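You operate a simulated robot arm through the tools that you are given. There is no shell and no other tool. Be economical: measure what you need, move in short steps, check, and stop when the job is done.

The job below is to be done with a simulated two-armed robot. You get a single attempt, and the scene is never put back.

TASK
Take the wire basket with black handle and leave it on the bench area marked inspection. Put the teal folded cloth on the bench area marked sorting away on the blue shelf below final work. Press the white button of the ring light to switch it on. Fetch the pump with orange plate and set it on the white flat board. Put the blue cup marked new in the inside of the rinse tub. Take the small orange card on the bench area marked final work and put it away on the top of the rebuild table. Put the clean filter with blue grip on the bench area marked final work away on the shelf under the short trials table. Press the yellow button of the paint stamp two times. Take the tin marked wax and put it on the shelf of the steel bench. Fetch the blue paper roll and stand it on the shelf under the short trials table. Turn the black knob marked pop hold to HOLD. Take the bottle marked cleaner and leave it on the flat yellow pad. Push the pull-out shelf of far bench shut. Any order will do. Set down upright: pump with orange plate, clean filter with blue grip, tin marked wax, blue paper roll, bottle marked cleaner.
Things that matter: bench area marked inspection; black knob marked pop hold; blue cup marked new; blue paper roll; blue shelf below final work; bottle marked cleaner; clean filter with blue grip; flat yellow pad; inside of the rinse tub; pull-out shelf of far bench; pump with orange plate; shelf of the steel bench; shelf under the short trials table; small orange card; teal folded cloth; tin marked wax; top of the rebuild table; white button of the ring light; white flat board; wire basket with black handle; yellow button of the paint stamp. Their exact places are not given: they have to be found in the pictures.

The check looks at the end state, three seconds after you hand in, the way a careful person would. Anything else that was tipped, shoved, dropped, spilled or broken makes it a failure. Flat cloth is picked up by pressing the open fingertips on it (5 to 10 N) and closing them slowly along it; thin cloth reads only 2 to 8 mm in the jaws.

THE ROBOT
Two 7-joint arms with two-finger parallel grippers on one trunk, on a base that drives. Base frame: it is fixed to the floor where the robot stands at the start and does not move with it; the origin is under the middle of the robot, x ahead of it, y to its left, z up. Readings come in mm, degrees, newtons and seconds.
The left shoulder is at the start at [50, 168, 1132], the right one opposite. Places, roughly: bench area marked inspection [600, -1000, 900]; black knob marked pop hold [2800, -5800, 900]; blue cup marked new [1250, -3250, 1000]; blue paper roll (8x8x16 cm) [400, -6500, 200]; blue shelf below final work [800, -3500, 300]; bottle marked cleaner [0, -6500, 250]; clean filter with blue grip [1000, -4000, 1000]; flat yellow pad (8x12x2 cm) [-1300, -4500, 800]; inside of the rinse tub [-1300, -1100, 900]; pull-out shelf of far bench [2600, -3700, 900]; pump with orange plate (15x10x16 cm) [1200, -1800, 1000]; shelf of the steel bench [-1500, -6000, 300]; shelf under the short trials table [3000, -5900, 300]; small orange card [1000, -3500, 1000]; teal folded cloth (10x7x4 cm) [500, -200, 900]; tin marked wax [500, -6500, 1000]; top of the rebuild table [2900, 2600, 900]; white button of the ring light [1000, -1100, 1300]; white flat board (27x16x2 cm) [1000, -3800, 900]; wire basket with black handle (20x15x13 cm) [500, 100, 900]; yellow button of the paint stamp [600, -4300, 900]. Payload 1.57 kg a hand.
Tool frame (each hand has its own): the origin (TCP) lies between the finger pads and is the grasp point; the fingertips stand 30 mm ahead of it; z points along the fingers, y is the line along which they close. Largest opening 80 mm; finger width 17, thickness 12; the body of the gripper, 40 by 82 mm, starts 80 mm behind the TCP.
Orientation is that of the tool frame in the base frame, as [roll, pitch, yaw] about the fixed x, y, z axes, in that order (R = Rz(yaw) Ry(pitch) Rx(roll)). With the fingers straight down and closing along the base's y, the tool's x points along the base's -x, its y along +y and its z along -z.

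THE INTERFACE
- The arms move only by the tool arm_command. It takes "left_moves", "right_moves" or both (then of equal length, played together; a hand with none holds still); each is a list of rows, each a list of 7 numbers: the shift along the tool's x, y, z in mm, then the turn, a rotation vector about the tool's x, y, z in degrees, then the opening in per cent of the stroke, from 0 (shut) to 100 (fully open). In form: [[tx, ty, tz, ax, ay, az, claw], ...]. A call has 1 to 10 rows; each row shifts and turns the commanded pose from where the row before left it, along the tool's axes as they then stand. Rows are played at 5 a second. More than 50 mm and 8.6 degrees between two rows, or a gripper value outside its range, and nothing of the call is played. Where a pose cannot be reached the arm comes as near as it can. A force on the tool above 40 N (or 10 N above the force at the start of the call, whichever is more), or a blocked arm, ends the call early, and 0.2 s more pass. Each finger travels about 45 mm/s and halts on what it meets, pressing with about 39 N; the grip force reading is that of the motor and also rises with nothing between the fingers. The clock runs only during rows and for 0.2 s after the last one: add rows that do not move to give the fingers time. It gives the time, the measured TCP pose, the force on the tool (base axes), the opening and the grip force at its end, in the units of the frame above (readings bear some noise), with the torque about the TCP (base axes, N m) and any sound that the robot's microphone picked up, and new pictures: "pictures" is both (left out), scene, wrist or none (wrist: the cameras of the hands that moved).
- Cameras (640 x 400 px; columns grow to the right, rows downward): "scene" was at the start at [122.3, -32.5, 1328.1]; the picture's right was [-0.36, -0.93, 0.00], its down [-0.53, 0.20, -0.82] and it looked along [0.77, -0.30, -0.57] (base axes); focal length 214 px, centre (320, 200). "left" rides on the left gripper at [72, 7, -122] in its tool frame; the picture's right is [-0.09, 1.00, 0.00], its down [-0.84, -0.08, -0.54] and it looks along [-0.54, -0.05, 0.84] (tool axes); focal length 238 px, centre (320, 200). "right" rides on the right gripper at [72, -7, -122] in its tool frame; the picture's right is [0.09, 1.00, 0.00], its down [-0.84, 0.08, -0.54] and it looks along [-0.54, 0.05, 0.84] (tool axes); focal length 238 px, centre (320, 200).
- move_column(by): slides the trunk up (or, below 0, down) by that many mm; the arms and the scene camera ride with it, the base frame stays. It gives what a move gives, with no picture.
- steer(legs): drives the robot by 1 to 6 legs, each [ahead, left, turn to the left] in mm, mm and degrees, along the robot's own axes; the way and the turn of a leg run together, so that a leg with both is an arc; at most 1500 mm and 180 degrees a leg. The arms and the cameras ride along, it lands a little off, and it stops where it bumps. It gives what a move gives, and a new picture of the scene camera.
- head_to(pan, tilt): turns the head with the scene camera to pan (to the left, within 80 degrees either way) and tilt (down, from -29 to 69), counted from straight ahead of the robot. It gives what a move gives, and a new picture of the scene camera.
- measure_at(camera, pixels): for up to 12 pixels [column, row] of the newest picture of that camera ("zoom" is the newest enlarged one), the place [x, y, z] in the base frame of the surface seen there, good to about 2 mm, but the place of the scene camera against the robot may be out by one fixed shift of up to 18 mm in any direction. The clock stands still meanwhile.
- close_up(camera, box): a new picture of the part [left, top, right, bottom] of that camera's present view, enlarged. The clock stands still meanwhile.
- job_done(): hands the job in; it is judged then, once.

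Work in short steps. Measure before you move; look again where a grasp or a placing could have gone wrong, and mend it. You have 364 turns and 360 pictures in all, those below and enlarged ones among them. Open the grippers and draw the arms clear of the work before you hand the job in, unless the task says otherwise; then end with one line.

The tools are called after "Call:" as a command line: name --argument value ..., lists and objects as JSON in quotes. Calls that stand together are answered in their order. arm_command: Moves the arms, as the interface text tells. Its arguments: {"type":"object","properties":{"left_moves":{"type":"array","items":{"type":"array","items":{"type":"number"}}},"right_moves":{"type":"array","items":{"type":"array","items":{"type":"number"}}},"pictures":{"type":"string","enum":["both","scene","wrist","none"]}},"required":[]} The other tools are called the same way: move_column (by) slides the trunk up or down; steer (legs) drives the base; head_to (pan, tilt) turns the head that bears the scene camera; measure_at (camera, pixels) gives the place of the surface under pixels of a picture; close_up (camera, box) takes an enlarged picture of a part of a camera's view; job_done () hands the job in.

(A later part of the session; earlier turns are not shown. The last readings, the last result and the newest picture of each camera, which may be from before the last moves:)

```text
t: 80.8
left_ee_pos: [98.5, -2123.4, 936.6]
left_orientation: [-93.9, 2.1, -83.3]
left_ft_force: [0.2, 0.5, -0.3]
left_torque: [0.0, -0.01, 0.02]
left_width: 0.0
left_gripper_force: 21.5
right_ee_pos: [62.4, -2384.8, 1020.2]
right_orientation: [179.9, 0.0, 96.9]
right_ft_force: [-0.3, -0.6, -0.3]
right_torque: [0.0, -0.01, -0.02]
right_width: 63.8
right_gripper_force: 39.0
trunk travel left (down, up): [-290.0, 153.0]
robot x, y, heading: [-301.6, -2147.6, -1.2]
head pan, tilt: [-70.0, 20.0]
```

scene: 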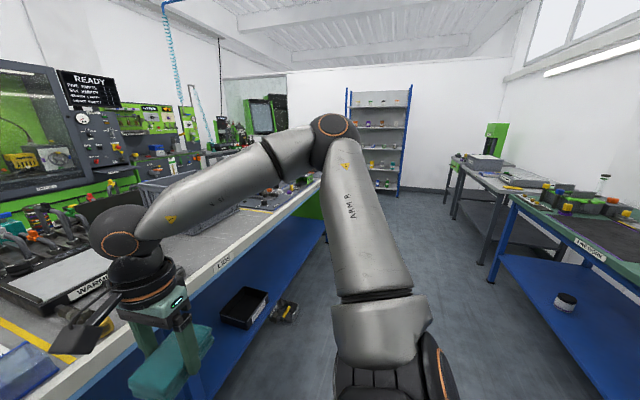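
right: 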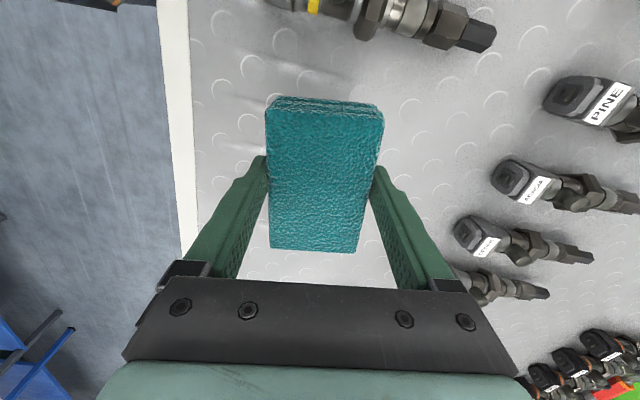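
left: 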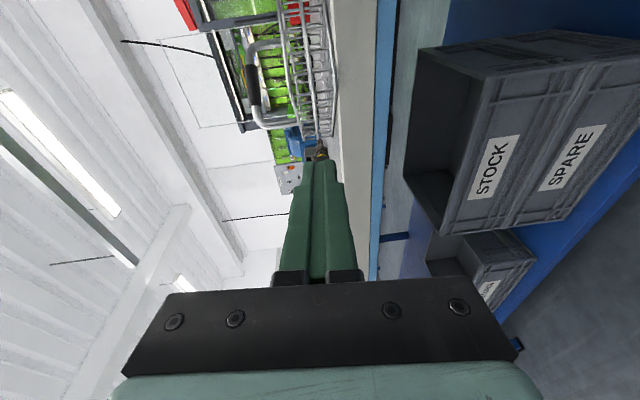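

Continue right 700 mm with heading correction; then look ahead.

Call:
steer --legs '[[0, -700, 1.2]]'

Call:
head_to --pan -40 --tilt 30

```text
t: 84.5
left_ee_pos: [86.4, -2808.7, 935.1]
left_orientation: [-94.0, 2.0, -82.6]
left_ft_force: [0.8, 0.1, 0.7]
left_torque: [-0.01, -0.03, 0.0]
left_width: 0.0
left_gripper_force: 21.1
right_ee_pos: [51.0, -3070.0, 1019.5]
right_orientation: [179.8, 0.1, 97.5]
right_ft_force: [-0.1, 0.4, -1.2]
right_torque: [0.02, 0.0, -0.01]
right_width: 63.7
right_gripper_force: 39.1
trunk travel left (down, up): [-290.0, 153.0]
robot x, y, heading: [-315.4, -2837.0, -1.0]
head pan, tilt: [-70.0, 20.0]
```

scene: 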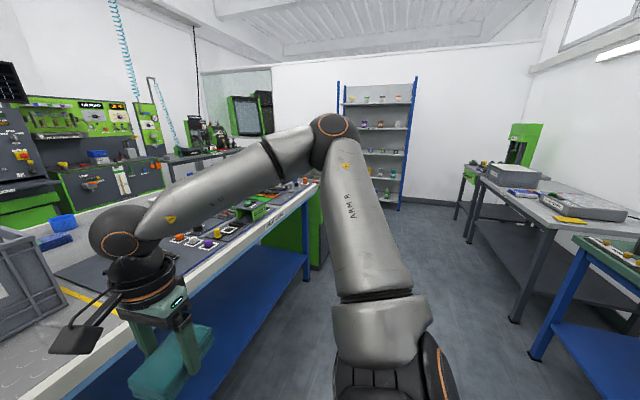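

```text
t: 85.5
left_ee_pos: [86.4, -2808.5, 936.5]
left_orientation: [-93.9, 2.1, -82.7]
left_ft_force: [-0.8, -0.5, 1.2]
left_torque: [-0.01, -0.02, 0.04]
left_width: 0.0
left_gripper_force: 21.8
right_ee_pos: [50.2, -3070.4, 1021.1]
right_orientation: [179.8, -0.1, 97.5]
right_ft_force: [1.0, 0.0, -0.6]
right_torque: [0.01, -0.01, -0.01]
right_width: 63.8
right_gripper_force: 38.9
trunk travel left (down, up): [-290.0, 153.0]
robot x, y, heading: [-312.7, -2843.3, -0.8]
head pan, tilt: [-40.0, 30.0]
```

scene: 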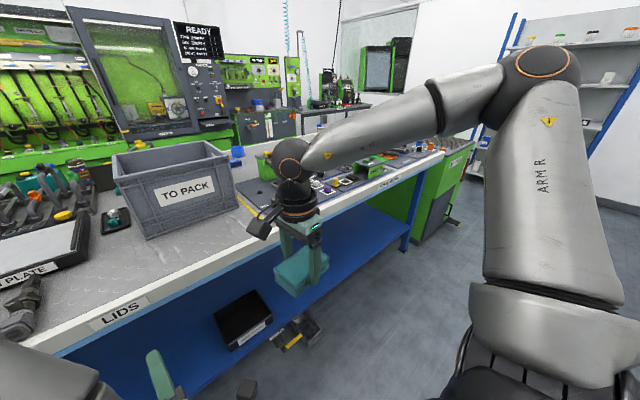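

The final-work section lies past the TO PACK crate, with the blue shelf below it. Zoom and measure.

Call:
close_up --camera "scene" --box '[220, 100, 480, 280]'

Call:
measure_at --camera "scene" --pixels '[[360, 235], [300, 330], [250, 285], [395, 215], [330, 215], [405, 240], [235, 200], [240, 320], [390, 184], [300, 325], [365, 255]]'

```text
2.22 times, centred on (350, 190) of scene
```

zoom: 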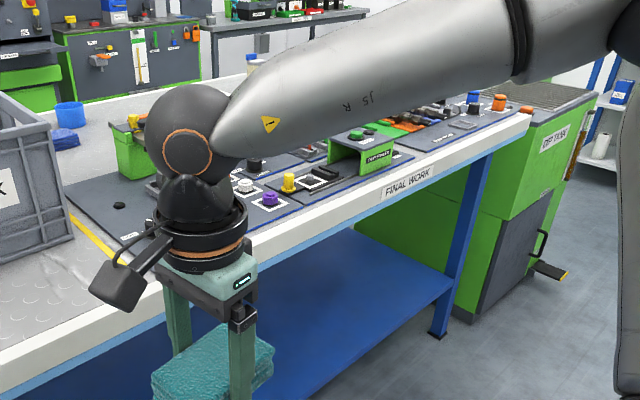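

```text
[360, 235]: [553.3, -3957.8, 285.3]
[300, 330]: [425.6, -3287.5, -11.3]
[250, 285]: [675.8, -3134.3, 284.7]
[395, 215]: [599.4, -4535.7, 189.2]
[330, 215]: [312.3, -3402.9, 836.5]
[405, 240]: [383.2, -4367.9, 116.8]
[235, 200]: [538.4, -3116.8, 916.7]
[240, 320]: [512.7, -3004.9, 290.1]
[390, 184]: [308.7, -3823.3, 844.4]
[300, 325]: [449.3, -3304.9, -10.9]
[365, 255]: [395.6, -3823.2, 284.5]
```

Shelf top is at z≈298 (corrected), front at x≈390. I turn the left hand back to pointing down and out of the way, and tilt the right hand 45° forward with the cloth.

Call:
arm_command --left_moves '[[0, 0, -15, -8.5, 0, 0, 0], [0, 0, -15, -8.5, 0, 0, 0], [0, 0, -10, -8.5, 0, 0, 0], [0, 0, 0, -8.5, 0, 0, 0], [-15, 0, 0, -8.5, 0, 0, 0], [-15, 0, 0, -8.5, 0, 0, 0], [-15, 0, 0, -8.5, 0, 0, 0], [-15, 0, 0, -8.5, 0, 0, 0], [-15, 0, 0, -8.5, 0, 0, 0], [-15, 0, 0, -8.5, 0, 0, 0]]' --right_moves '[[0, 0, 0, -5, 0, 0, 0], [0, 0, 0, -5, 0, 0, 0], [0, 0, 0, -5, 0, 0, 0], [0, 0, 0, -5, 0, 0, 0], [0, 0, 0, -5, 0, 0, 0], [0, 0, 0, -5, 0, 0, 0], [0, 0, 0, -5, 0, 0, 0], [0, 0, 0, -5, 0, 0, 0], [0, 0, 0, -5, 0, 0, 0], [0, 0, 0, -5, 0, 0, 0]]' --pictures "none"

Call:
move_column --by -285

```text
t: 87.7
left_ee_pos: [37.2, -2725.1, 947.0]
left_orientation: [-179.1, 2.1, -83.0]
left_ft_force: [-0.3, 0.2, 0.0]
left_torque: [-0.03, -0.04, 0.02]
left_width: 0.0
left_gripper_force: 21.5
right_ee_pos: [103.7, -3073.8, 1036.7]
right_orientation: [129.9, -0.2, 97.5]
right_ft_force: [-0.2, 0.3, -0.4]
right_torque: [0.02, 0.01, 0.02]
right_width: 63.6
right_gripper_force: 38.9
right hand out of reach, approached as far as the arm can: row 7, 8, 9, 10
trunk travel left (down, up): [-290.0, 153.0]
robot x, y, heading: [-311.7, -2835.3, -1.0]
head pan, tilt: [-40.0, 30.0]
```

```text
t: 90.6
left_ee_pos: [36.5, -2724.1, 661.7]
left_orientation: [-178.8, 2.0, -82.8]
left_ft_force: [1.0, 0.3, -0.3]
left_torque: [0.0, -0.03, 0.01]
left_width: 0.0
left_gripper_force: 21.5
right_ee_pos: [102.6, -3073.9, 750.8]
right_orientation: [130.0, -0.1, 97.4]
right_ft_force: [0.6, -1.4, 0.6]
right_torque: [-0.03, -0.01, -0.05]
right_width: 63.6
right_gripper_force: 39.3
trunk travel left (down, up): [-5.0, 438.0]
robot x, y, heading: [-314.6, -2840.9, -0.7]
head pan, tilt: [-40.0, 30.0]
```

Raise the left hand above bench level and lower the right hand straight down to z≈380, outside the bench.

Call:
arm_command --left_moves '[[0, 0, -36, 0, 0, 0, 0], [0, 0, -36, 0, 0, 0, 0], [0, 0, -36, 0, 0, 0, 0], [0, 0, -36, 0, 0, 0, 0], [0, 0, -36, 0, 0, 0, 0], [0, 0, -36, 0, 0, 0, 0], [0, 0, -36, 0, 0, 0, 0], [0, 0, -36, 0, 0, 0, 0], [0, 0, -36, 0, 0, 0, 0]]' --right_moves '[[0, -31.5, 26.4, 0, 0, 0, 0], [0, -31.5, 26.4, 0, 0, 0, 0], [0, -31.5, 26.4, 0, 0, 0, 0], [0, -31.5, 26.4, 0, 0, 0, 0], [0, -31.5, 26.4, 0, 0, 0, 0], [0, -31.5, 26.4, 0, 0, 0, 0], [0, -31.5, 26.4, 0, 0, 0, 0], [0, -31.5, 26.4, 0, 0, 0, 0], [0, -31.5, 26.4, 0, 0, 0, 0]]' --pictures "both"

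```text
t: 92.6
left_ee_pos: [33.2, -2736.2, 988.1]
left_orientation: [-178.8, 2.0, -82.7]
left_ft_force: [-0.5, 0.2, -0.9]
left_torque: [0.0, 0.04, 0.01]
left_width: 0.2
left_gripper_force: 21.1
right_ee_pos: [163.7, -3087.1, 589.0]
right_orientation: [130.7, 0.0, 97.4]
right_ft_force: [0.5, 0.0, -0.7]
right_torque: [0.0, -0.01, -0.03]
right_width: 63.6
right_gripper_force: 39.0
right hand out of reach, approached as far as the arm can: row 1, 4, 5, 6, 7, 8, 9
trunk travel left (down, up): [-5.0, 438.0]
robot x, y, heading: [-313.7, -2839.2, -0.9]
head pan, tilt: [-40.0, 30.0]
```

scene: 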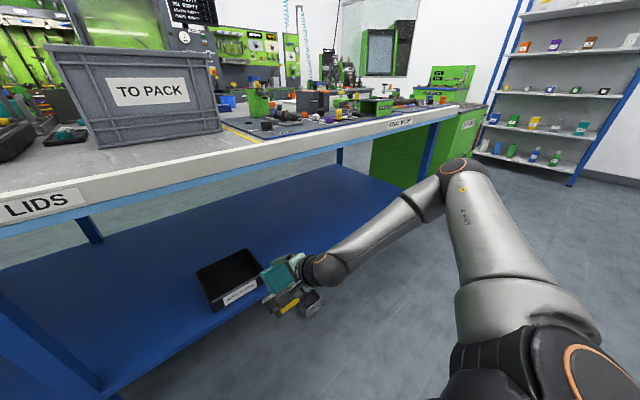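
right: 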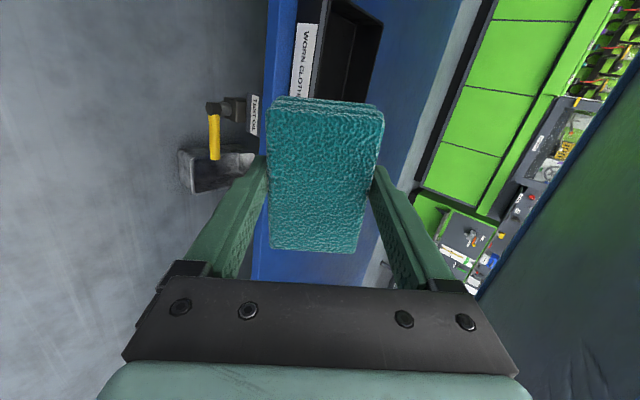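
left: 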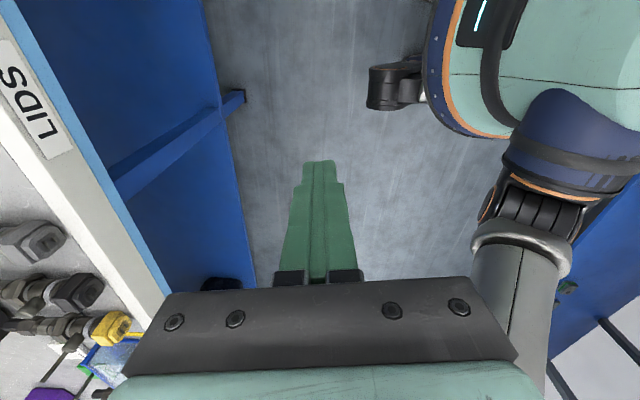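

The right arm reached a limit at z 589. I pull it back a bit while lowering.

Call:
arm_command --right_moves '[[0, -43, 4, 0, 0, 0, 0], [0, -43, 4, 0, 0, 0, 0], [0, -43, 4, 0, 0, 0, 0], [0, -38, 20, 0, 0, 0, 0], [0, -38, 20, 0, 0, 0, 0], [0, 0, 0, 0, 0, 0, 0]]' --pictures "scene"

```text
t: 94.0
left_ee_pos: [34.7, -2737.0, 988.0]
left_orientation: [-178.9, 1.9, -82.7]
left_ft_force: [-0.6, 0.7, 0.3]
left_torque: [0.0, -0.03, 0.0]
left_width: 0.2
left_gripper_force: 21.4
right_ee_pos: [110.9, -3155.2, 581.5]
right_orientation: [130.4, -0.2, 97.5]
right_ft_force: [0.1, 0.4, 0.6]
right_torque: [0.03, 0.04, 0.04]
right_width: 63.9
right_gripper_force: 38.8
right hand out of reach, approached as far as the arm can: row 1, 2, 3, 4, 5
trunk travel left (down, up): [-5.0, 438.0]
robot x, y, heading: [-312.0, -2839.5, -1.0]
head pan, tilt: [-40.0, 30.0]
```

scene: 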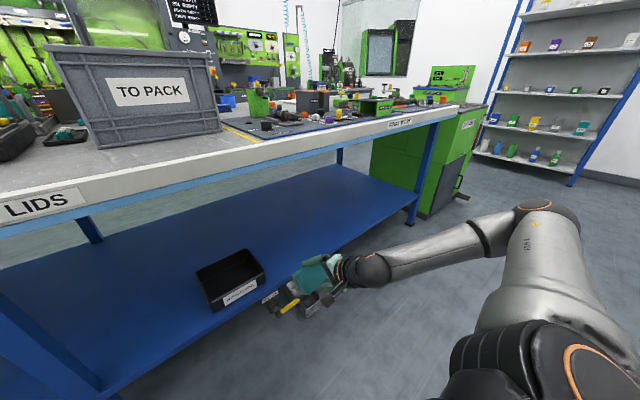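

Joint limits, not extension, stop it. Turn the tool back to straight down and lower near the robot to learn the low reach.

Call:
arm_command --right_moves '[[0, 0, 0, 5, 0, 0, 0], [0, 0, 0, 5, 0, 0, 0], [0, 0, 0, 5, 0, 0, 0], [0, 0, 0, 5, 0, 0, 0], [0, 0, 0, 5, 0, 0, 0], [0, 0, 0, 5, 0, 0, 0], [0, 0, 0, 5, 0, 0, 0], [0, 0, 0, 5, 0, 0, 0], [0, 0, 0, 5, 0, 0, 0], [0, 0, 0, 5, 0, 0, 0]]' --pictures "none"

Call:
arm_command --right_moves '[[5, 0, 40, 0, 0, 0, 0], [5, 0, 40, 0, 0, 0, 0], [5, 0, 40, 0, 0, 0, 0], [5, 0, 40, 0, 0, 0, 0], [5, 0, 40, 0, 0, 0, 0], [0, 0, 0, 0, 0, 0, 0]]' --pictures "scene"

```text
t: 96.2
left_ee_pos: [33.4, -2736.7, 988.2]
left_orientation: [-178.9, 2.0, -82.8]
left_ft_force: [0.2, 0.3, 0.8]
left_torque: [0.0, -0.02, 0.01]
left_width: 0.0
left_gripper_force: 21.4
right_ee_pos: [111.2, -3155.2, 580.9]
right_orientation: [-179.9, 0.0, 97.4]
right_ft_force: [-0.3, 0.7, 0.2]
right_torque: [0.0, -0.01, 0.04]
right_width: 63.6
right_gripper_force: 38.4
trunk travel left (down, up): [-5.0, 438.0]
robot x, y, heading: [-313.6, -2843.2, -1.0]
head pan, tilt: [-40.0, 30.0]
```

```text
t: 97.6
left_ee_pos: [33.5, -2736.4, 989.1]
left_orientation: [-178.8, 2.0, -82.7]
left_ft_force: [-0.2, 0.5, 1.0]
left_torque: [0.03, -0.01, 0.0]
left_width: 0.0
left_gripper_force: 21.1
right_ee_pos: [75.1, -3153.6, 455.9]
right_orientation: [179.9, 0.1, 97.6]
right_ft_force: [0.0, 0.2, -0.3]
right_torque: [-0.03, -0.02, -0.01]
right_width: 63.6
right_gripper_force: 39.8
right hand out of reach, approached as far as the arm can: row 3, 4, 5
trunk travel left (down, up): [-5.0, 438.0]
robot x, y, heading: [-314.0, -2836.4, -0.7]
head pan, tilt: [-40.0, 30.0]
```

scene: 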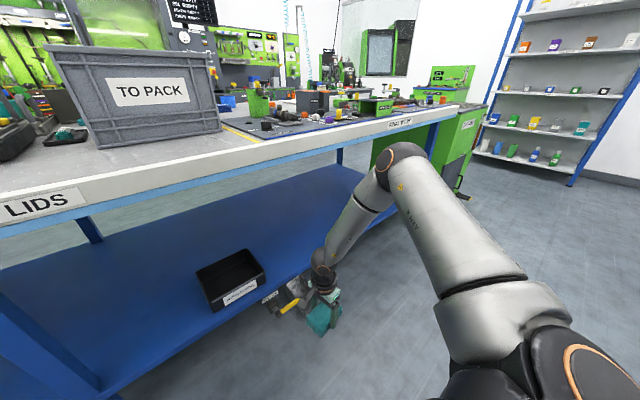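

Try the other tool yaw (180, the starting orientation), which may free the wrist.

Call:
arm_command --right_moves '[[0, 0, -5, 0, 0, -8.3, 0], [0, 0, -5, 0, 0, -8.3, 0], [0, 0, 0, 0, 0, -8.3, 0], [0, 0, 0, 0, 0, -8.3, 0], [0, 0, 0, 0, 0, -8.3, 0], [0, 0, 0, 0, 0, -8.3, 0], [0, 0, 0, 0, 0, -8.3, 0], [0, 0, 0, 0, 0, -8.3, 0], [0, 0, 0, 0, 0, -8.3, 0], [0, 0, 0, 0, 0, -8.3, 0]]' --pictures "none"

Call:
arm_command --right_moves '[[0, 0, 35, 0, 0, 0, 0], [0, 0, 35, 0, 0, 0, 0], [0, 0, 35, 0, 0, 0, 0], [0, 0, 0, 0, 0, 0, 0]]' --pictures "none"

```text
t: 99.8
left_ee_pos: [33.3, -2736.6, 987.6]
left_orientation: [-178.9, 1.9, -82.7]
left_ft_force: [-0.3, 0.4, 0.0]
left_torque: [0.02, 0.01, 0.0]
left_width: 0.0
left_gripper_force: 21.4
right_ee_pos: [73.0, -3155.0, 465.2]
right_orientation: [179.9, 0.0, -179.4]
right_ft_force: [-0.2, 0.0, -0.5]
right_torque: [-0.01, 0.0, 0.02]
right_width: 63.6
right_gripper_force: 39.4
trunk travel left (down, up): [-5.0, 438.0]
robot x, y, heading: [-314.9, -2839.1, -0.9]
head pan, tilt: [-40.0, 30.0]
```

```text
t: 100.8
left_ee_pos: [34.2, -2735.7, 988.9]
left_orientation: [-178.8, 2.0, -82.7]
left_ft_force: [0.2, 0.5, -0.4]
left_torque: [-0.02, 0.0, 0.01]
left_width: 0.1
left_gripper_force: 21.3
right_ee_pos: [46.1, -3174.6, 440.8]
right_orientation: [-179.9, 0.0, -179.5]
right_ft_force: [-0.4, -0.7, -0.3]
right_torque: [-0.02, -0.05, -0.05]
right_width: 63.8
right_gripper_force: 38.4
right hand out of reach, approached as far as the arm can: row 1, 2, 3
trunk travel left (down, up): [-5.0, 438.0]
robot x, y, heading: [-312.6, -2835.9, -0.7]
head pan, tilt: [-40.0, 30.0]
```

Reach shrinks as the hand goes lower. I measure the shelf's front edge precisely to see what is needed.

Call:
measure_at --camera "scene" --pixels '[[150, 360], [170, 345], [360, 225], [385, 215], [330, 205], [260, 225], [150, 250], [100, 300], [411, 190], [415, 210], [240, 285], [290, 310]]'

Call:
close_up --camera "scene" --box '[180, 110, 480, 330]'

```text
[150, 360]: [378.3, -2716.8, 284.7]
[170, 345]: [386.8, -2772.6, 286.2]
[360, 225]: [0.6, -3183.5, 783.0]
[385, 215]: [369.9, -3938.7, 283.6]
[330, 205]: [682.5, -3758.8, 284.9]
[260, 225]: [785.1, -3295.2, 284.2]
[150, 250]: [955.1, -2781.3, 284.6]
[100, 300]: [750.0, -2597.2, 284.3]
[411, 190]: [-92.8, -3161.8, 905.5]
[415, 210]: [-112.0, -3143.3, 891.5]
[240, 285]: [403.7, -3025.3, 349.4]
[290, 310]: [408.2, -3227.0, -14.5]
```

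```text
1.82 times, centred on (330, 220) of scene
```

zoom: 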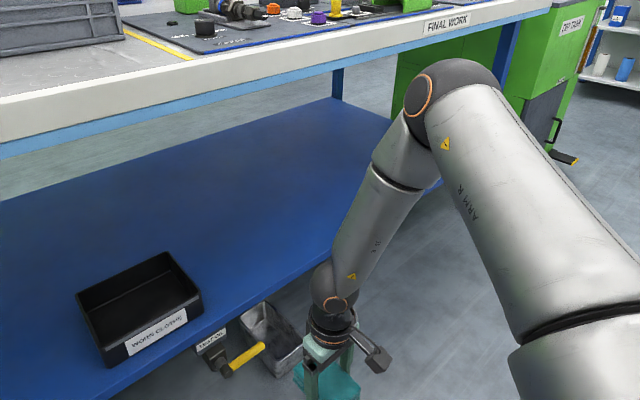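

The forearm would hit the bench edge tool-down, so I need the hand horizontal. Raise the right hand, return to yaw ~97, and then tilt fingers forward near the body.

Call:
arm_command --right_moves '[[0, 0, -30, 0, 0, 8.3, 0], [0, 0, -30, 0, 0, 8.3, 0], [0, 0, -30, 0, 0, 8.3, 0], [0, 0, -30, 0, 0, 8.3, 0], [0, 0, -30, 0, 0, 8.3, 0], [0, 0, -30, 0, 0, 8.3, 0], [0, 0, -30, 0, 0, 8.3, 0], [0, 0, -30, 0, 0, 8.3, 0], [0, 0, -30, 0, 0, 8.3, 0], [0, 0, 0, 0, 0, 8.3, 0]]' --pictures "none"

Call:
arm_command --right_moves '[[30, 0, 0, -8.3, 0, 0, 0], [30, 0, 0, -8.3, 0, 0, 0], [30, 0, 0, -8.3, 0, 0, 0], [30, 0, 0, -8.3, 0, 0, 0], [30, 0, 0, -8.3, 0, 0, 0], [30, 0, 0, -8.3, 0, 0, 0], [30, 0, 0, -8.3, 0, 0, 0], [30, 0, 0, -8.3, 0, 0, 0], [30, 0, 0, -8.3, 0, 0, 0], [20, 0, 0, -8.3, 0, 0, 0]]' --pictures "scene"

```text
t: 103.0
left_ee_pos: [33.6, -2735.2, 988.9]
left_orientation: [-178.8, 2.0, -82.6]
left_ft_force: [-0.1, 0.3, 0.0]
left_torque: [0.01, -0.01, 0.02]
left_width: 0.1
left_gripper_force: 21.2
right_ee_pos: [47.0, -3173.9, 712.8]
right_orientation: [179.9, 0.0, 97.3]
right_ft_force: [0.0, -0.6, 0.0]
right_torque: [0.01, 0.03, 0.01]
right_width: 63.7
right_gripper_force: 38.9
trunk travel left (down, up): [-5.0, 438.0]
robot x, y, heading: [-317.4, -2839.3, -0.8]
head pan, tilt: [-40.0, 30.0]
```

```text
t: 105.2
left_ee_pos: [33.8, -2736.2, 989.0]
left_orientation: [-179.0, 2.0, -82.7]
left_ft_force: [0.0, -0.2, 0.3]
left_torque: [0.03, -0.02, 0.02]
left_width: 0.1
left_gripper_force: 21.3
right_ee_pos: [128.1, -2936.6, 804.7]
right_orientation: [97.7, 0.0, 97.4]
right_ft_force: [-0.6, 0.5, 0.4]
right_torque: [-0.02, 0.03, -0.02]
right_width: 63.9
right_gripper_force: 38.9
right hand out of reach, approached as far as the arm can: row 4, 5, 6, 7, 8, 9, 10
trunk travel left (down, up): [-5.0, 438.0]
robot x, y, heading: [-316.9, -2838.7, -0.8]
head pan, tilt: [-40.0, 30.0]
```

scene: 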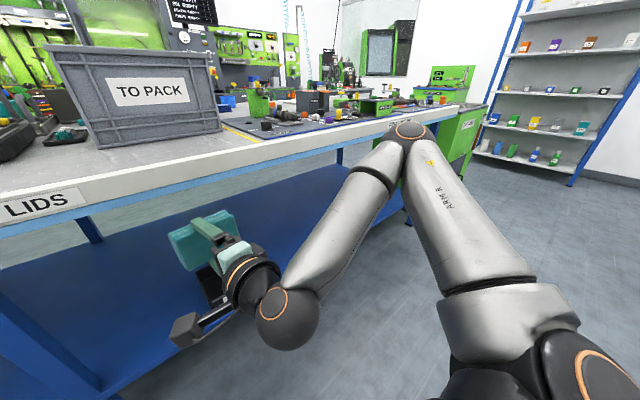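

Horizontal works only high here with the elbow up. I'll instead go low tool-down close to the body first, then tilt forward there.

Call:
arm_command --right_moves '[[0, 0, 0, 8.3, 0, 0, 0], [0, 0, 0, 8.3, 0, 0, 0], [0, 0, 0, 8.3, 0, 0, 0], [0, 0, 0, 8.3, 0, 0, 0], [-10, 0, 0, 8.3, 0, 0, 0], [-10, 0, 0, 8.3, 0, 0, 0], [-10, 0, 0, 8.3, 0, 0, 0], [-10, 0, 0, 8.3, 0, 0, 0], [-10, 0, 0, 8.3, 0, 0, 0], [-10, 0, 0, 8.3, 0, 0, 0]]' --pictures "none"

Call:
arm_command --right_moves '[[-10, -18, 42, 0, 0, 0, 0], [-10, -18, 42, 0, 0, 0, 0], [-10, -18, 42, 0, 0, 0, 0], [-10, -18, 42, 0, 0, 0, 0], [-10, -18, 42, 0, 0, 0, 0], [0, -18, 42, 0, 0, 0, 0], [0, -18, 42, 0, 0, 0, 0], [0, -18, 42, 0, 0, 0, 0], [0, 0, 42, 0, 0, 0, 0], [0, 0, 42, 0, 0, 0, 0]]' --pictures "scene"

```text
t: 107.4
left_ee_pos: [34.3, -2736.3, 990.1]
left_orientation: [-179.0, 2.0, -82.7]
left_ft_force: [-0.3, 0.1, 0.4]
left_torque: [-0.03, -0.03, -0.01]
left_width: 0.3
left_gripper_force: 21.7
right_ee_pos: [132.6, -3001.6, 803.1]
right_orientation: [180.0, -0.1, 97.4]
right_ft_force: [-0.8, -0.5, -0.3]
right_torque: [0.02, -0.03, -0.03]
right_width: 63.7
right_gripper_force: 39.0
right hand out of reach, approached as far as the arm can: row 10
trunk travel left (down, up): [-5.0, 438.0]
robot x, y, heading: [-315.9, -2838.7, -0.9]
head pan, tilt: [-40.0, 30.0]
```

```text
t: 109.6
left_ee_pos: [33.2, -2736.8, 988.8]
left_orientation: [-178.8, 2.0, -82.7]
left_ft_force: [-0.9, 0.2, 1.1]
left_torque: [0.01, -0.03, 0.01]
left_width: 0.0
left_gripper_force: 21.7
right_ee_pos: [-10.0, -3104.2, 454.0]
right_orientation: [179.9, 0.0, 97.5]
right_ft_force: [0.2, 2.0, 0.9]
right_torque: [0.01, 0.02, -0.01]
right_width: 63.6
right_gripper_force: 38.6
right hand out of reach, approached as far as the arm can: row 8, 9, 10
trunk travel left (down, up): [-5.0, 438.0]
robot x, y, heading: [-314.0, -2837.0, -0.6]
head pan, tilt: [-40.0, 30.0]
```

scene: 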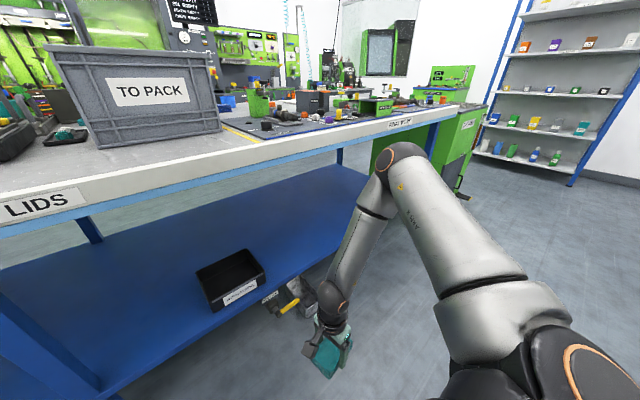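

Move the hand toward 20° off the centreline (y offset ≈ −110) and try going down.

Call:
arm_command --right_moves '[[40, 0, -10, 0, 0, 0, 0], [40, -10, -10, 0, 0, 0, 0], [40, -10, 0, 0, 0, 0, 0], [30, -10, 0, 0, 0, 0, 0], [0, 0, 40, 0, 0, 0, 0], [0, 0, 40, 0, 0, 0, 0], [0, 0, 40, 0, 0, 0, 0], [0, 0, 40, 0, 0, 0, 0]]' --pictures "scene"

```text
t: 111.4
left_ee_pos: [32.4, -2736.5, 988.4]
left_orientation: [-178.8, 2.0, -82.8]
left_ft_force: [0.6, -0.1, 0.5]
left_torque: [-0.01, -0.04, 0.01]
left_width: 0.0
left_gripper_force: 21.5
right_ee_pos: [-48.7, -3085.0, 464.3]
right_orientation: [180.0, 0.0, 97.6]
right_ft_force: [-0.2, -0.7, 0.0]
right_torque: [-0.01, 0.0, -0.01]
right_width: 63.8
right_gripper_force: 39.2
right hand out of reach, approached as far as the arm can: row 1, 2, 3, 4, 5, 6, 7, 8
trunk travel left (down, up): [-5.0, 438.0]
robot x, y, heading: [-311.8, -2839.1, -1.0]
head pan, tilt: [-40.0, 30.0]
```

scene: 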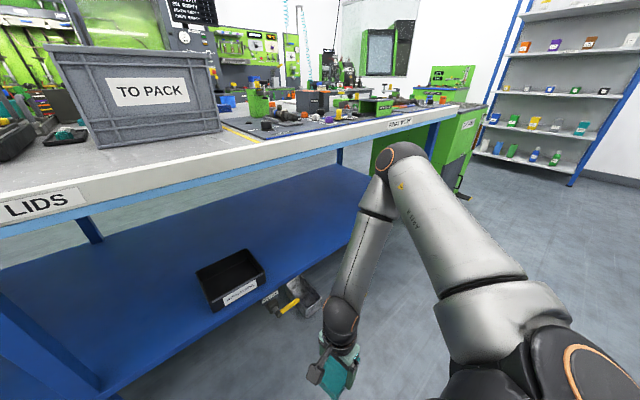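

The upper arm seems stuck at a shoulder limit. Try with yaw 180 while swinging out to the right and down.

Call:
arm_command --right_moves '[[-15, 0, -10, 0, 0, -8.4, 0], [-15, 0, -10, 0, 0, -8.4, 0], [-15, 0, -10, 0, 0, -8.4, 0], [0, -10, 0, 0, 0, -8.4, 0], [0, -10, 0, 0, 0, -8.4, 0], [0, -10, 0, 0, 0, -8.4, 0], [0, -15, 0, 0, 0, -8.4, 0], [0, -15, 0, 0, 0, -8.4, 0], [0, -15, 0, 0, 0, -8.4, 0], [0, -20, 0, 0, 0, -8.4, 0]]' --pictures "none"

Call:
arm_command --right_moves '[[10, 0, 40, 0, 0, 0, 0], [10, 0, 40, 0, 0, 0, 0], [10, 0, 40, 0, 0, 0, 0], [10, 0, 40, 0, 0, 0, 0], [10, 0, 40, 0, 0, 0, 0], [0, 0, 0, 0, 0, 0, 0]]' --pictures "scene"

```text
t: 113.6
left_ee_pos: [33.7, -2737.2, 989.2]
left_orientation: [-178.8, 2.0, -82.8]
left_ft_force: [-1.0, 0.7, 0.0]
left_torque: [0.0, -0.02, 0.01]
left_width: 0.0
left_gripper_force: 21.4
right_ee_pos: [-81.6, -3204.5, 495.6]
right_orientation: [-180.0, 0.0, -178.4]
right_ft_force: [-0.2, 1.3, 0.2]
right_torque: [-0.02, 0.01, 0.01]
right_width: 63.7
right_gripper_force: 39.0
trunk travel left (down, up): [-5.0, 438.0]
robot x, y, heading: [-313.9, -2837.7, -1.1]
head pan, tilt: [-40.0, 30.0]
```

```text
t: 115.0
left_ee_pos: [33.5, -2737.3, 988.5]
left_orientation: [-178.9, 2.0, -82.6]
left_ft_force: [0.9, 0.0, -0.4]
left_torque: [-0.03, -0.03, 0.01]
left_width: 0.0
left_gripper_force: 21.2
right_ee_pos: [-104.8, -3208.7, 409.7]
right_orientation: [180.0, 0.0, -178.6]
right_ft_force: [-0.1, -0.5, -0.1]
right_torque: [0.0, 0.0, -0.01]
right_width: 63.7
right_gripper_force: 39.3
right hand out of reach, approached as far as the arm can: row 3, 4, 5
trunk travel left (down, up): [-5.0, 438.0]
robot x, y, heading: [-316.7, -2835.9, -1.1]
head pan, tilt: [-40.0, 30.0]
```

scene: 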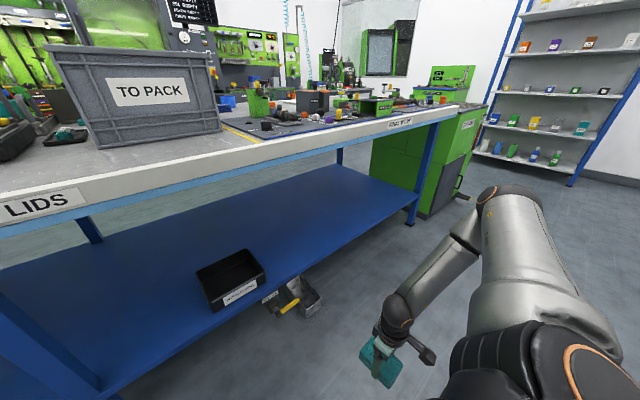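

Still limited near z 410. Try approaching from above close to the centreline: go up, then to (≈230 ahead, −100), and then down.

Call:
arm_command --right_moves '[[0, 0, -40, 0, 0, 8.4, 0], [0, 0, -40, 0, 0, 8.4, 0], [0, 0, -40, 0, 0, 8.4, 0], [0, 0, -40, 0, 0, 8.4, 0], [0, 0, -40, 0, 0, 8.4, 0], [20, 0, 0, 0, 0, 8.4, 0], [25, 0, 0, 0, 0, 8.4, 0], [25, 0, 0, 0, 0, 8.4, 0], [25, 0, 0, 0, 0, 8.4, 0], [25, 0, 0, 0, 0, 8.4, 0]]' --pictures "none"

Call:
arm_command --right_moves '[[40, 0, 0, 0, 0, 0, 0], [40, 0, 0, 0, 0, 0, 0], [40, 0, 0, 0, 0, 0, 0], [0, 0, 40, 0, 0, 0, 0], [0, 0, 40, 0, 0, 0, 0], [0, 0, 40, 0, 0, 0, 0], [0, 0, 40, 0, 0, 0, 0], [0, 0, 40, 0, 0, 0, 0]]' --pictures "scene"

```text
t: 117.2
left_ee_pos: [34.1, -2736.2, 988.7]
left_orientation: [-178.9, 2.0, -82.7]
left_ft_force: [0.0, -0.9, 0.0]
left_torque: [0.0, 0.02, -0.01]
left_width: 0.0
left_gripper_force: 21.2
right_ee_pos: [-76.9, -3172.2, 597.9]
right_orientation: [-179.7, -0.1, 97.4]
right_ft_force: [-0.2, -0.1, -0.8]
right_torque: [0.0, 0.01, 0.0]
right_width: 63.7
right_gripper_force: 39.4
right hand out of reach, approached as far as the arm can: row 6, 7, 8, 9, 10
trunk travel left (down, up): [-5.0, 438.0]
robot x, y, heading: [-315.2, -2839.9, -0.7]
head pan, tilt: [-40.0, 30.0]
```

```text
t: 119.0
left_ee_pos: [32.4, -2737.5, 989.4]
left_orientation: [-178.8, 2.1, -82.8]
left_ft_force: [0.3, -0.5, -0.4]
left_torque: [-0.01, -0.02, 0.01]
left_width: 0.1
left_gripper_force: 21.6
right_ee_pos: [-48.1, -3095.8, 457.9]
right_orientation: [180.0, 0.0, 97.6]
right_ft_force: [-0.1, 0.3, -1.0]
right_torque: [0.0, -0.01, 0.01]
right_width: 63.5
right_gripper_force: 39.1
right hand out of reach, approached as far as the arm can: row 1, 2, 3, 6, 7, 8
trunk travel left (down, up): [-5.0, 438.0]
robot x, y, heading: [-316.1, -2838.3, -1.0]
head pan, tilt: [-40.0, 30.0]
```

scene: 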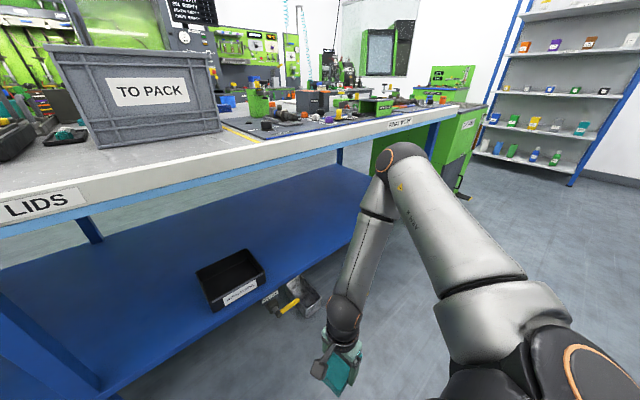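

The lower limit improves the further the hand goes sideways. Test with the hand far out to the robot's right side.

Call:
arm_command --right_moves '[[-45, 0, -20, 0, 0, 0, 0], [-45, -10, -10, 0, 0, 0, 0], [-45, -15, 0, 0, 0, 0, 0], [-45, -15, 0, 0, 0, 0, 0], [-45, -20, 0, 0, 0, 0, 0], [-40, -25, 0, 0, 0, 0, 0], [-30, -30, 0, 0, 0, 0, 0], [-10, -30, 10, 0, 0, 0, 0], [0, -10, 40, 0, 0, 0, 0], [0, 0, 40, 0, 0, 0, 0]]' --pictures "scene"

Call:
arm_command --right_moves '[[0, 0, 40, 0, 0, 0, 0], [0, 0, 40, 0, 0, 0, 0], [0, 0, 40, 0, 0, 0, 0], [0, 0, 40, 0, 0, 0, 0], [0, 0, 40, 0, 0, 0, 0]]' --pictures "none"

```text
t: 121.2
left_ee_pos: [32.7, -2736.1, 988.1]
left_orientation: [-178.8, 2.0, -82.7]
left_ft_force: [0.0, 0.8, -0.5]
left_torque: [0.0, 0.01, 0.01]
left_width: 0.0
left_gripper_force: 21.0
right_ee_pos: [-162.3, -3420.1, 397.6]
right_orientation: [-180.0, 0.0, 97.4]
right_ft_force: [-0.2, 0.4, 0.0]
right_torque: [-0.01, 0.01, -0.03]
right_width: 63.7
right_gripper_force: 39.3
trunk travel left (down, up): [-5.0, 438.0]
robot x, y, heading: [-315.5, -2841.3, -1.3]
head pan, tilt: [-40.0, 30.0]
```

scene: 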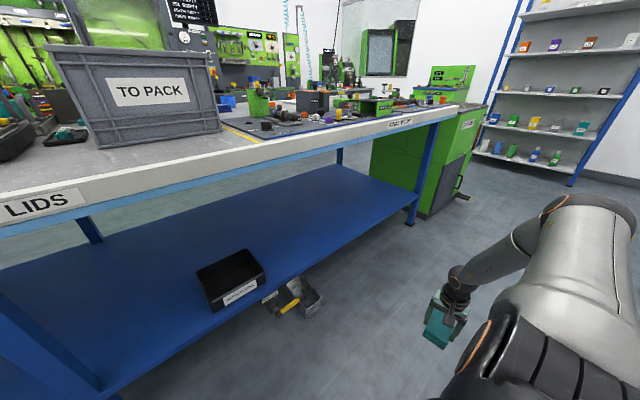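

```text
t: 122.4
left_ee_pos: [33.5, -2737.4, 989.2]
left_orientation: [-178.9, 2.0, -82.7]
left_ft_force: [-0.1, 0.1, -0.8]
left_torque: [-0.02, 0.02, 0.05]
left_width: 0.0
left_gripper_force: 21.6
right_ee_pos: [-161.4, -3421.2, 196.1]
right_orientation: [-180.0, -0.1, 97.5]
right_ft_force: [0.1, -0.4, 0.0]
right_torque: [0.06, -0.03, 0.0]
right_width: 63.6
right_gripper_force: 39.0
trunk travel left (down, up): [-5.0, 438.0]
robot x, y, heading: [-319.3, -2840.0, -0.8]
head pan, tilt: [-40.0, 30.0]
```

Sideways the hand easily reaches z=196. I look at the arm's shape here to see where elbow and forearm are.

Call:
head_to --pan -75 --tilt 40

Call:
arm_command --right_moves '[[0, 0, -25, 0, 0, 0, 0], [0, 0, -25, 0, -8, 0, 0], [0, 0, -25, 0, -8, 0, 0], [0, 0, -25, 0, -8, 0, 0], [0, 0, -20, 0, -8, 0, 0], [0, 0, 0, 0, -8, 0, 0], [0, 0, 0, 0, -8, 0, 0], [0, 0, 0, 0, -8, 0, 0], [0, 0, 0, 0, -8, 0, 0], [0, 0, 0, 0, -8, 0, 0]]' --pictures "both"

```text
t: 123.4
left_ee_pos: [33.4, -2736.9, 988.7]
left_orientation: [-178.9, 2.0, -82.7]
left_ft_force: [0.1, -0.3, -0.8]
left_torque: [-0.01, -0.05, -0.01]
left_width: 0.2
left_gripper_force: 21.4
right_ee_pos: [-161.1, -3422.5, 196.5]
right_orientation: [180.0, 0.0, 97.6]
right_ft_force: [0.2, 0.7, 0.0]
right_torque: [-0.05, 0.01, 0.01]
right_width: 63.5
right_gripper_force: 38.8
trunk travel left (down, up): [-5.0, 438.0]
robot x, y, heading: [-317.0, -2841.9, -0.7]
head pan, tilt: [-75.0, 40.0]
```

scene: 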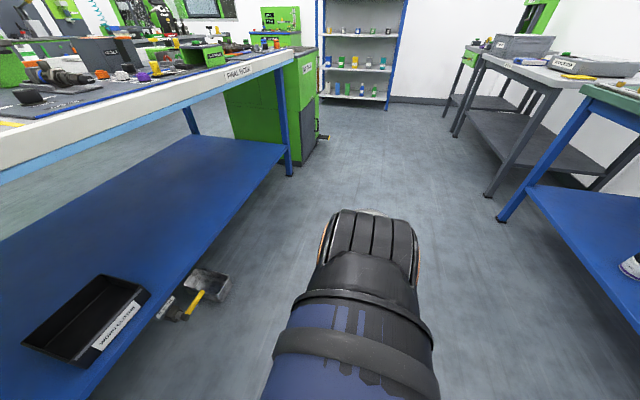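

```text
t: 125.6
left_ee_pos: [34.0, -2737.1, 988.7]
left_orientation: [-178.9, 2.1, -82.7]
left_ft_force: [0.3, 0.3, 0.3]
left_torque: [-0.04, 0.0, 0.02]
left_width: 0.0
left_gripper_force: 21.4
right_ee_pos: [-155.0, -3441.4, 333.1]
right_orientation: [-179.8, 31.7, 97.6]
right_ft_force: [-0.5, -0.9, -0.2]
right_torque: [-0.01, 0.0, -0.03]
right_width: 63.7
right_gripper_force: 39.5
right hand out of reach, approached as far as the arm can: row 3, 5, 6, 7, 8, 9, 10
trunk travel left (down, up): [-5.0, 438.0]
robot x, y, heading: [-316.7, -2839.7, -0.9]
head pan, tilt: [-75.0, 40.0]
```

scene: 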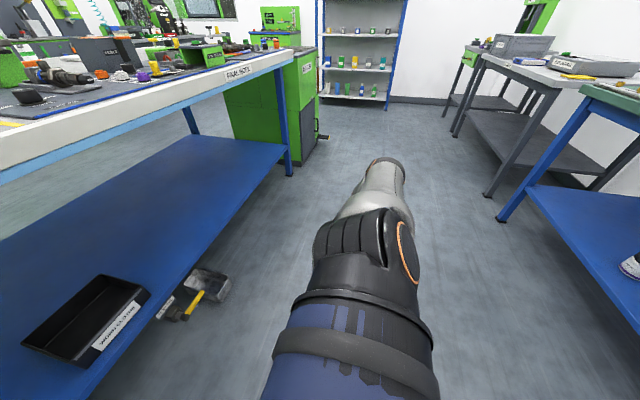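
right: 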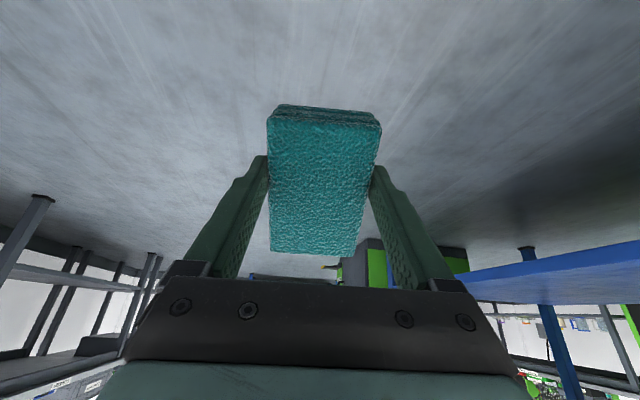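

The arm is now in a low, hanging branch. I undo the tilt and bring the hand forward while staying low.

Call:
arm_command --right_moves '[[0, 0, 0, 0, 8, 0, 0], [0, 0, 10, 0, 8, 0, 0], [0, 0, 10, 0, 8, 0, 0], [0, 0, 0, 0, 7.7, 0, 0], [20, 40, 0, 0, 0, 0, 0], [20, 40, 0, 0, 0, 0, 0], [25, 40, 0, 0, 0, 0, 0], [25, 40, 0, 0, 0, 0, 0], [25, 40, 0, 0, 0, 0, 0]]' --pictures "scene"

```text
t: 127.6
left_ee_pos: [33.9, -2737.9, 988.4]
left_orientation: [-178.9, 2.0, -82.7]
left_ft_force: [0.1, -0.1, 0.5]
left_torque: [0.02, -0.01, 0.01]
left_width: 0.0
left_gripper_force: 21.7
right_ee_pos: [29.6, -3307.9, 314.4]
right_orientation: [-179.8, 0.1, 97.4]
right_ft_force: [0.3, 0.8, -0.5]
right_torque: [0.02, -0.01, 0.01]
right_width: 64.0
right_gripper_force: 39.7
trunk travel left (down, up): [-5.0, 438.0]
robot x, y, heading: [-314.6, -2838.1, -0.5]
head pan, tilt: [-75.0, 40.0]
```

scene: 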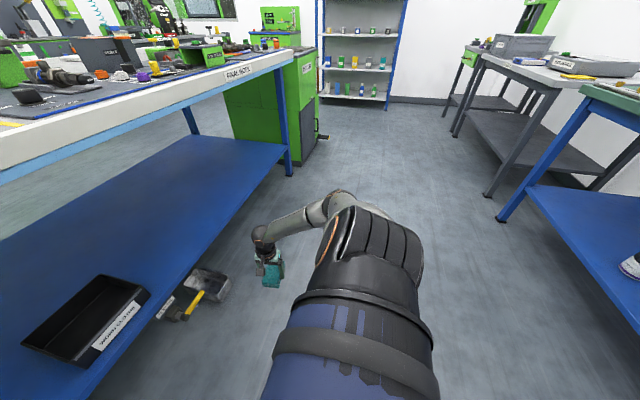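

Now the hand is low and forward with the elbow low and outside. Extend forward a little and measure the arm's parts.

Call:
arm_command --right_moves '[[5, 35, -15, 0, 0, 0, 0], [5, 35, -15, 0, 0, 0, 0], [0, 0, 0, 0, 0, 0, 0]]' --pictures "scene"

Call:
measure_at --camera "scene" --pixels '[[335, 195], [300, 215], [262, 238], [350, 210], [380, 215], [288, 120], [300, 158], [276, 60]]'

```text
t: 128.4
left_ee_pos: [32.8, -2737.3, 988.3]
left_orientation: [-178.8, 2.0, -82.8]
left_ft_force: [-0.2, -0.6, -0.3]
left_torque: [-0.01, 0.0, -0.01]
left_width: 0.2
left_gripper_force: 21.1
right_ee_pos: [99.3, -3285.8, 341.3]
right_orientation: [-179.7, 0.0, 97.4]
right_ft_force: [0.6, -0.6, -1.1]
right_torque: [0.0, 0.01, 0.02]
right_width: 63.5
right_gripper_force: 39.0
trunk travel left (down, up): [-5.0, 438.0]
robot x, y, heading: [-314.9, -2837.5, -0.9]
head pan, tilt: [-75.0, 40.0]
```

scene: 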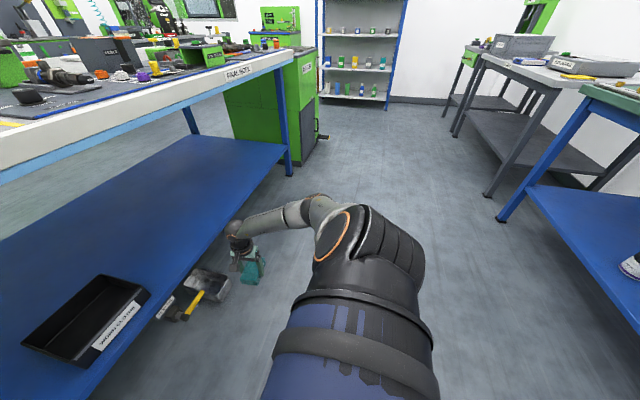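

```text
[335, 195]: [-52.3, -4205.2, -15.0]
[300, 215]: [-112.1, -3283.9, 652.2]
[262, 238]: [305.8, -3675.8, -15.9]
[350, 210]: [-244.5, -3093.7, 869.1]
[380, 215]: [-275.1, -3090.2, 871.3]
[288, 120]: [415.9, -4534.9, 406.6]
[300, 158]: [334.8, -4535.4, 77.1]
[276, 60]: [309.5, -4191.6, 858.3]
```

Geometry fits: with the base at x≈75 the hand would be at x≈490 under the bench. Raise the left hand to clear the bench top, strafe right 515 mm.

Call:
arm_command --left_moves '[[0, 0, -40, 0, 0, 0, 0], [0, 0, -40, 0, 0, 0, 0], [0, 0, -40, 0, 0, 0, 0]]' --pictures "none"

Call:
steer --legs '[[0, -515, 0.9]]'

Call:
head_to --pan -30 --tilt 40

```text
t: 129.2
left_ee_pos: [29.3, -2738.7, 1051.6]
left_orientation: [-178.8, 1.9, -82.9]
left_ft_force: [-0.4, -0.5, 0.7]
left_torque: [0.02, 0.01, 0.02]
left_width: 0.1
left_gripper_force: 21.3
left hand out of reach, approached as far as the arm can: row 2, 3
right_ee_pos: [98.0, -3285.4, 340.6]
right_orientation: [-180.0, 0.0, 97.4]
right_ft_force: [-0.5, 0.0, -0.8]
right_torque: [0.0, 0.05, 0.0]
right_width: 63.7
right_gripper_force: 39.3
trunk travel left (down, up): [-5.0, 438.0]
robot x, y, heading: [-314.7, -2837.9, -0.8]
head pan, tilt: [-75.0, 40.0]
```

```text
t: 132.2
left_ee_pos: [25.2, -3244.2, 1050.9]
left_orientation: [-178.8, 2.0, -81.7]
left_ft_force: [0.4, -0.1, 0.5]
left_torque: [0.0, 0.0, 0.0]
left_width: 0.0
left_gripper_force: 21.5
right_ee_pos: [103.0, -3788.1, 340.6]
right_orientation: [-179.9, 0.0, 98.4]
right_ft_force: [0.2, 0.6, -0.6]
right_torque: [-0.01, 0.01, 0.01]
right_width: 63.7
right_gripper_force: 38.6
trunk travel left (down, up): [-5.0, 438.0]
robot x, y, heading: [-317.5, -3350.9, -0.0]
head pan, tilt: [-75.0, 40.0]
```

scene: 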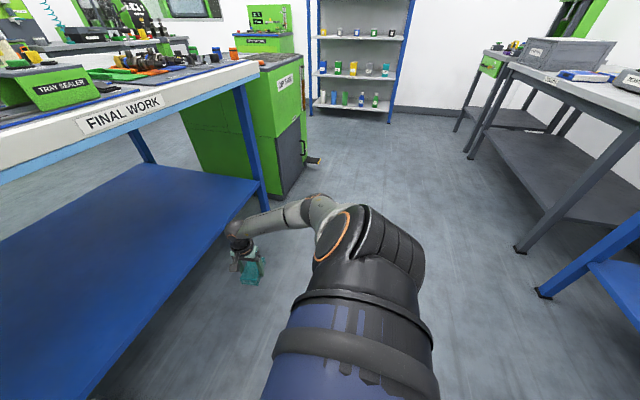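

```text
t: 133.3
left_ee_pos: [24.5, -3243.8, 1050.4]
left_orientation: [-178.8, 2.0, -81.8]
left_ft_force: [0.8, -0.4, -0.4]
left_torque: [0.02, 0.01, -0.03]
left_width: 0.1
left_gripper_force: 21.3
right_ee_pos: [101.8, -3789.0, 341.6]
right_orientation: [-179.9, 0.0, 98.2]
right_ft_force: [0.6, 0.0, -1.0]
right_torque: [-0.02, -0.02, -0.01]
right_width: 63.8
right_gripper_force: 38.8
trunk travel left (down, up): [-5.0, 438.0]
robot x, y, heading: [-314.3, -3349.0, 0.0]
head pan, tilt: [-30.0, 40.0]
```

scene: 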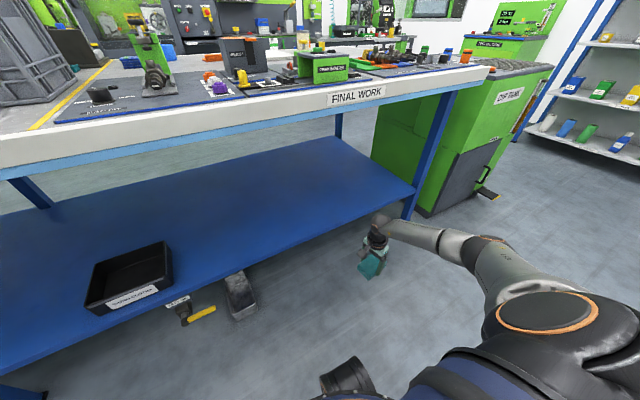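

Measure the leg and shelf edge, and raise the right hand 25 mm for clearance over the shelf edge.

Call:
measure_at --camera "scene" --pixels '[[425, 190], [410, 215], [350, 225], [300, 255], [445, 130], [240, 305], [205, 315]]'

Call:
arm_command --right_moves '[[0, 0, -25, 0, 0, 0, 0], [0, 0, 0, 0, 0, 0, 0]]' --pictures "none"

```text
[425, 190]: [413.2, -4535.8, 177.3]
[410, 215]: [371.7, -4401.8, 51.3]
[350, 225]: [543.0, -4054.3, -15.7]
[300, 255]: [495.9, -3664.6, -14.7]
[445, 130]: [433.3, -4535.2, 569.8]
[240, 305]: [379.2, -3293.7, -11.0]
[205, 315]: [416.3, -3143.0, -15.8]
```

```text
t: 133.9
left_ee_pos: [25.1, -3244.2, 1050.9]
left_orientation: [-178.9, 2.0, -81.8]
left_ft_force: [-0.2, -1.0, -1.2]
left_torque: [0.02, -0.03, 0.03]
left_width: 0.1
left_gripper_force: 21.3
right_ee_pos: [102.5, -3786.8, 364.6]
right_orientation: [-179.8, 0.0, 98.3]
right_ft_force: [0.7, 0.7, 0.5]
right_torque: [0.0, -0.01, -0.02]
right_width: 63.7
right_gripper_force: 38.8
trunk travel left (down, up): [-5.0, 438.0]
robot x, y, heading: [-315.8, -3347.2, 0.1]
head pan, tilt: [-30.0, 40.0]
```

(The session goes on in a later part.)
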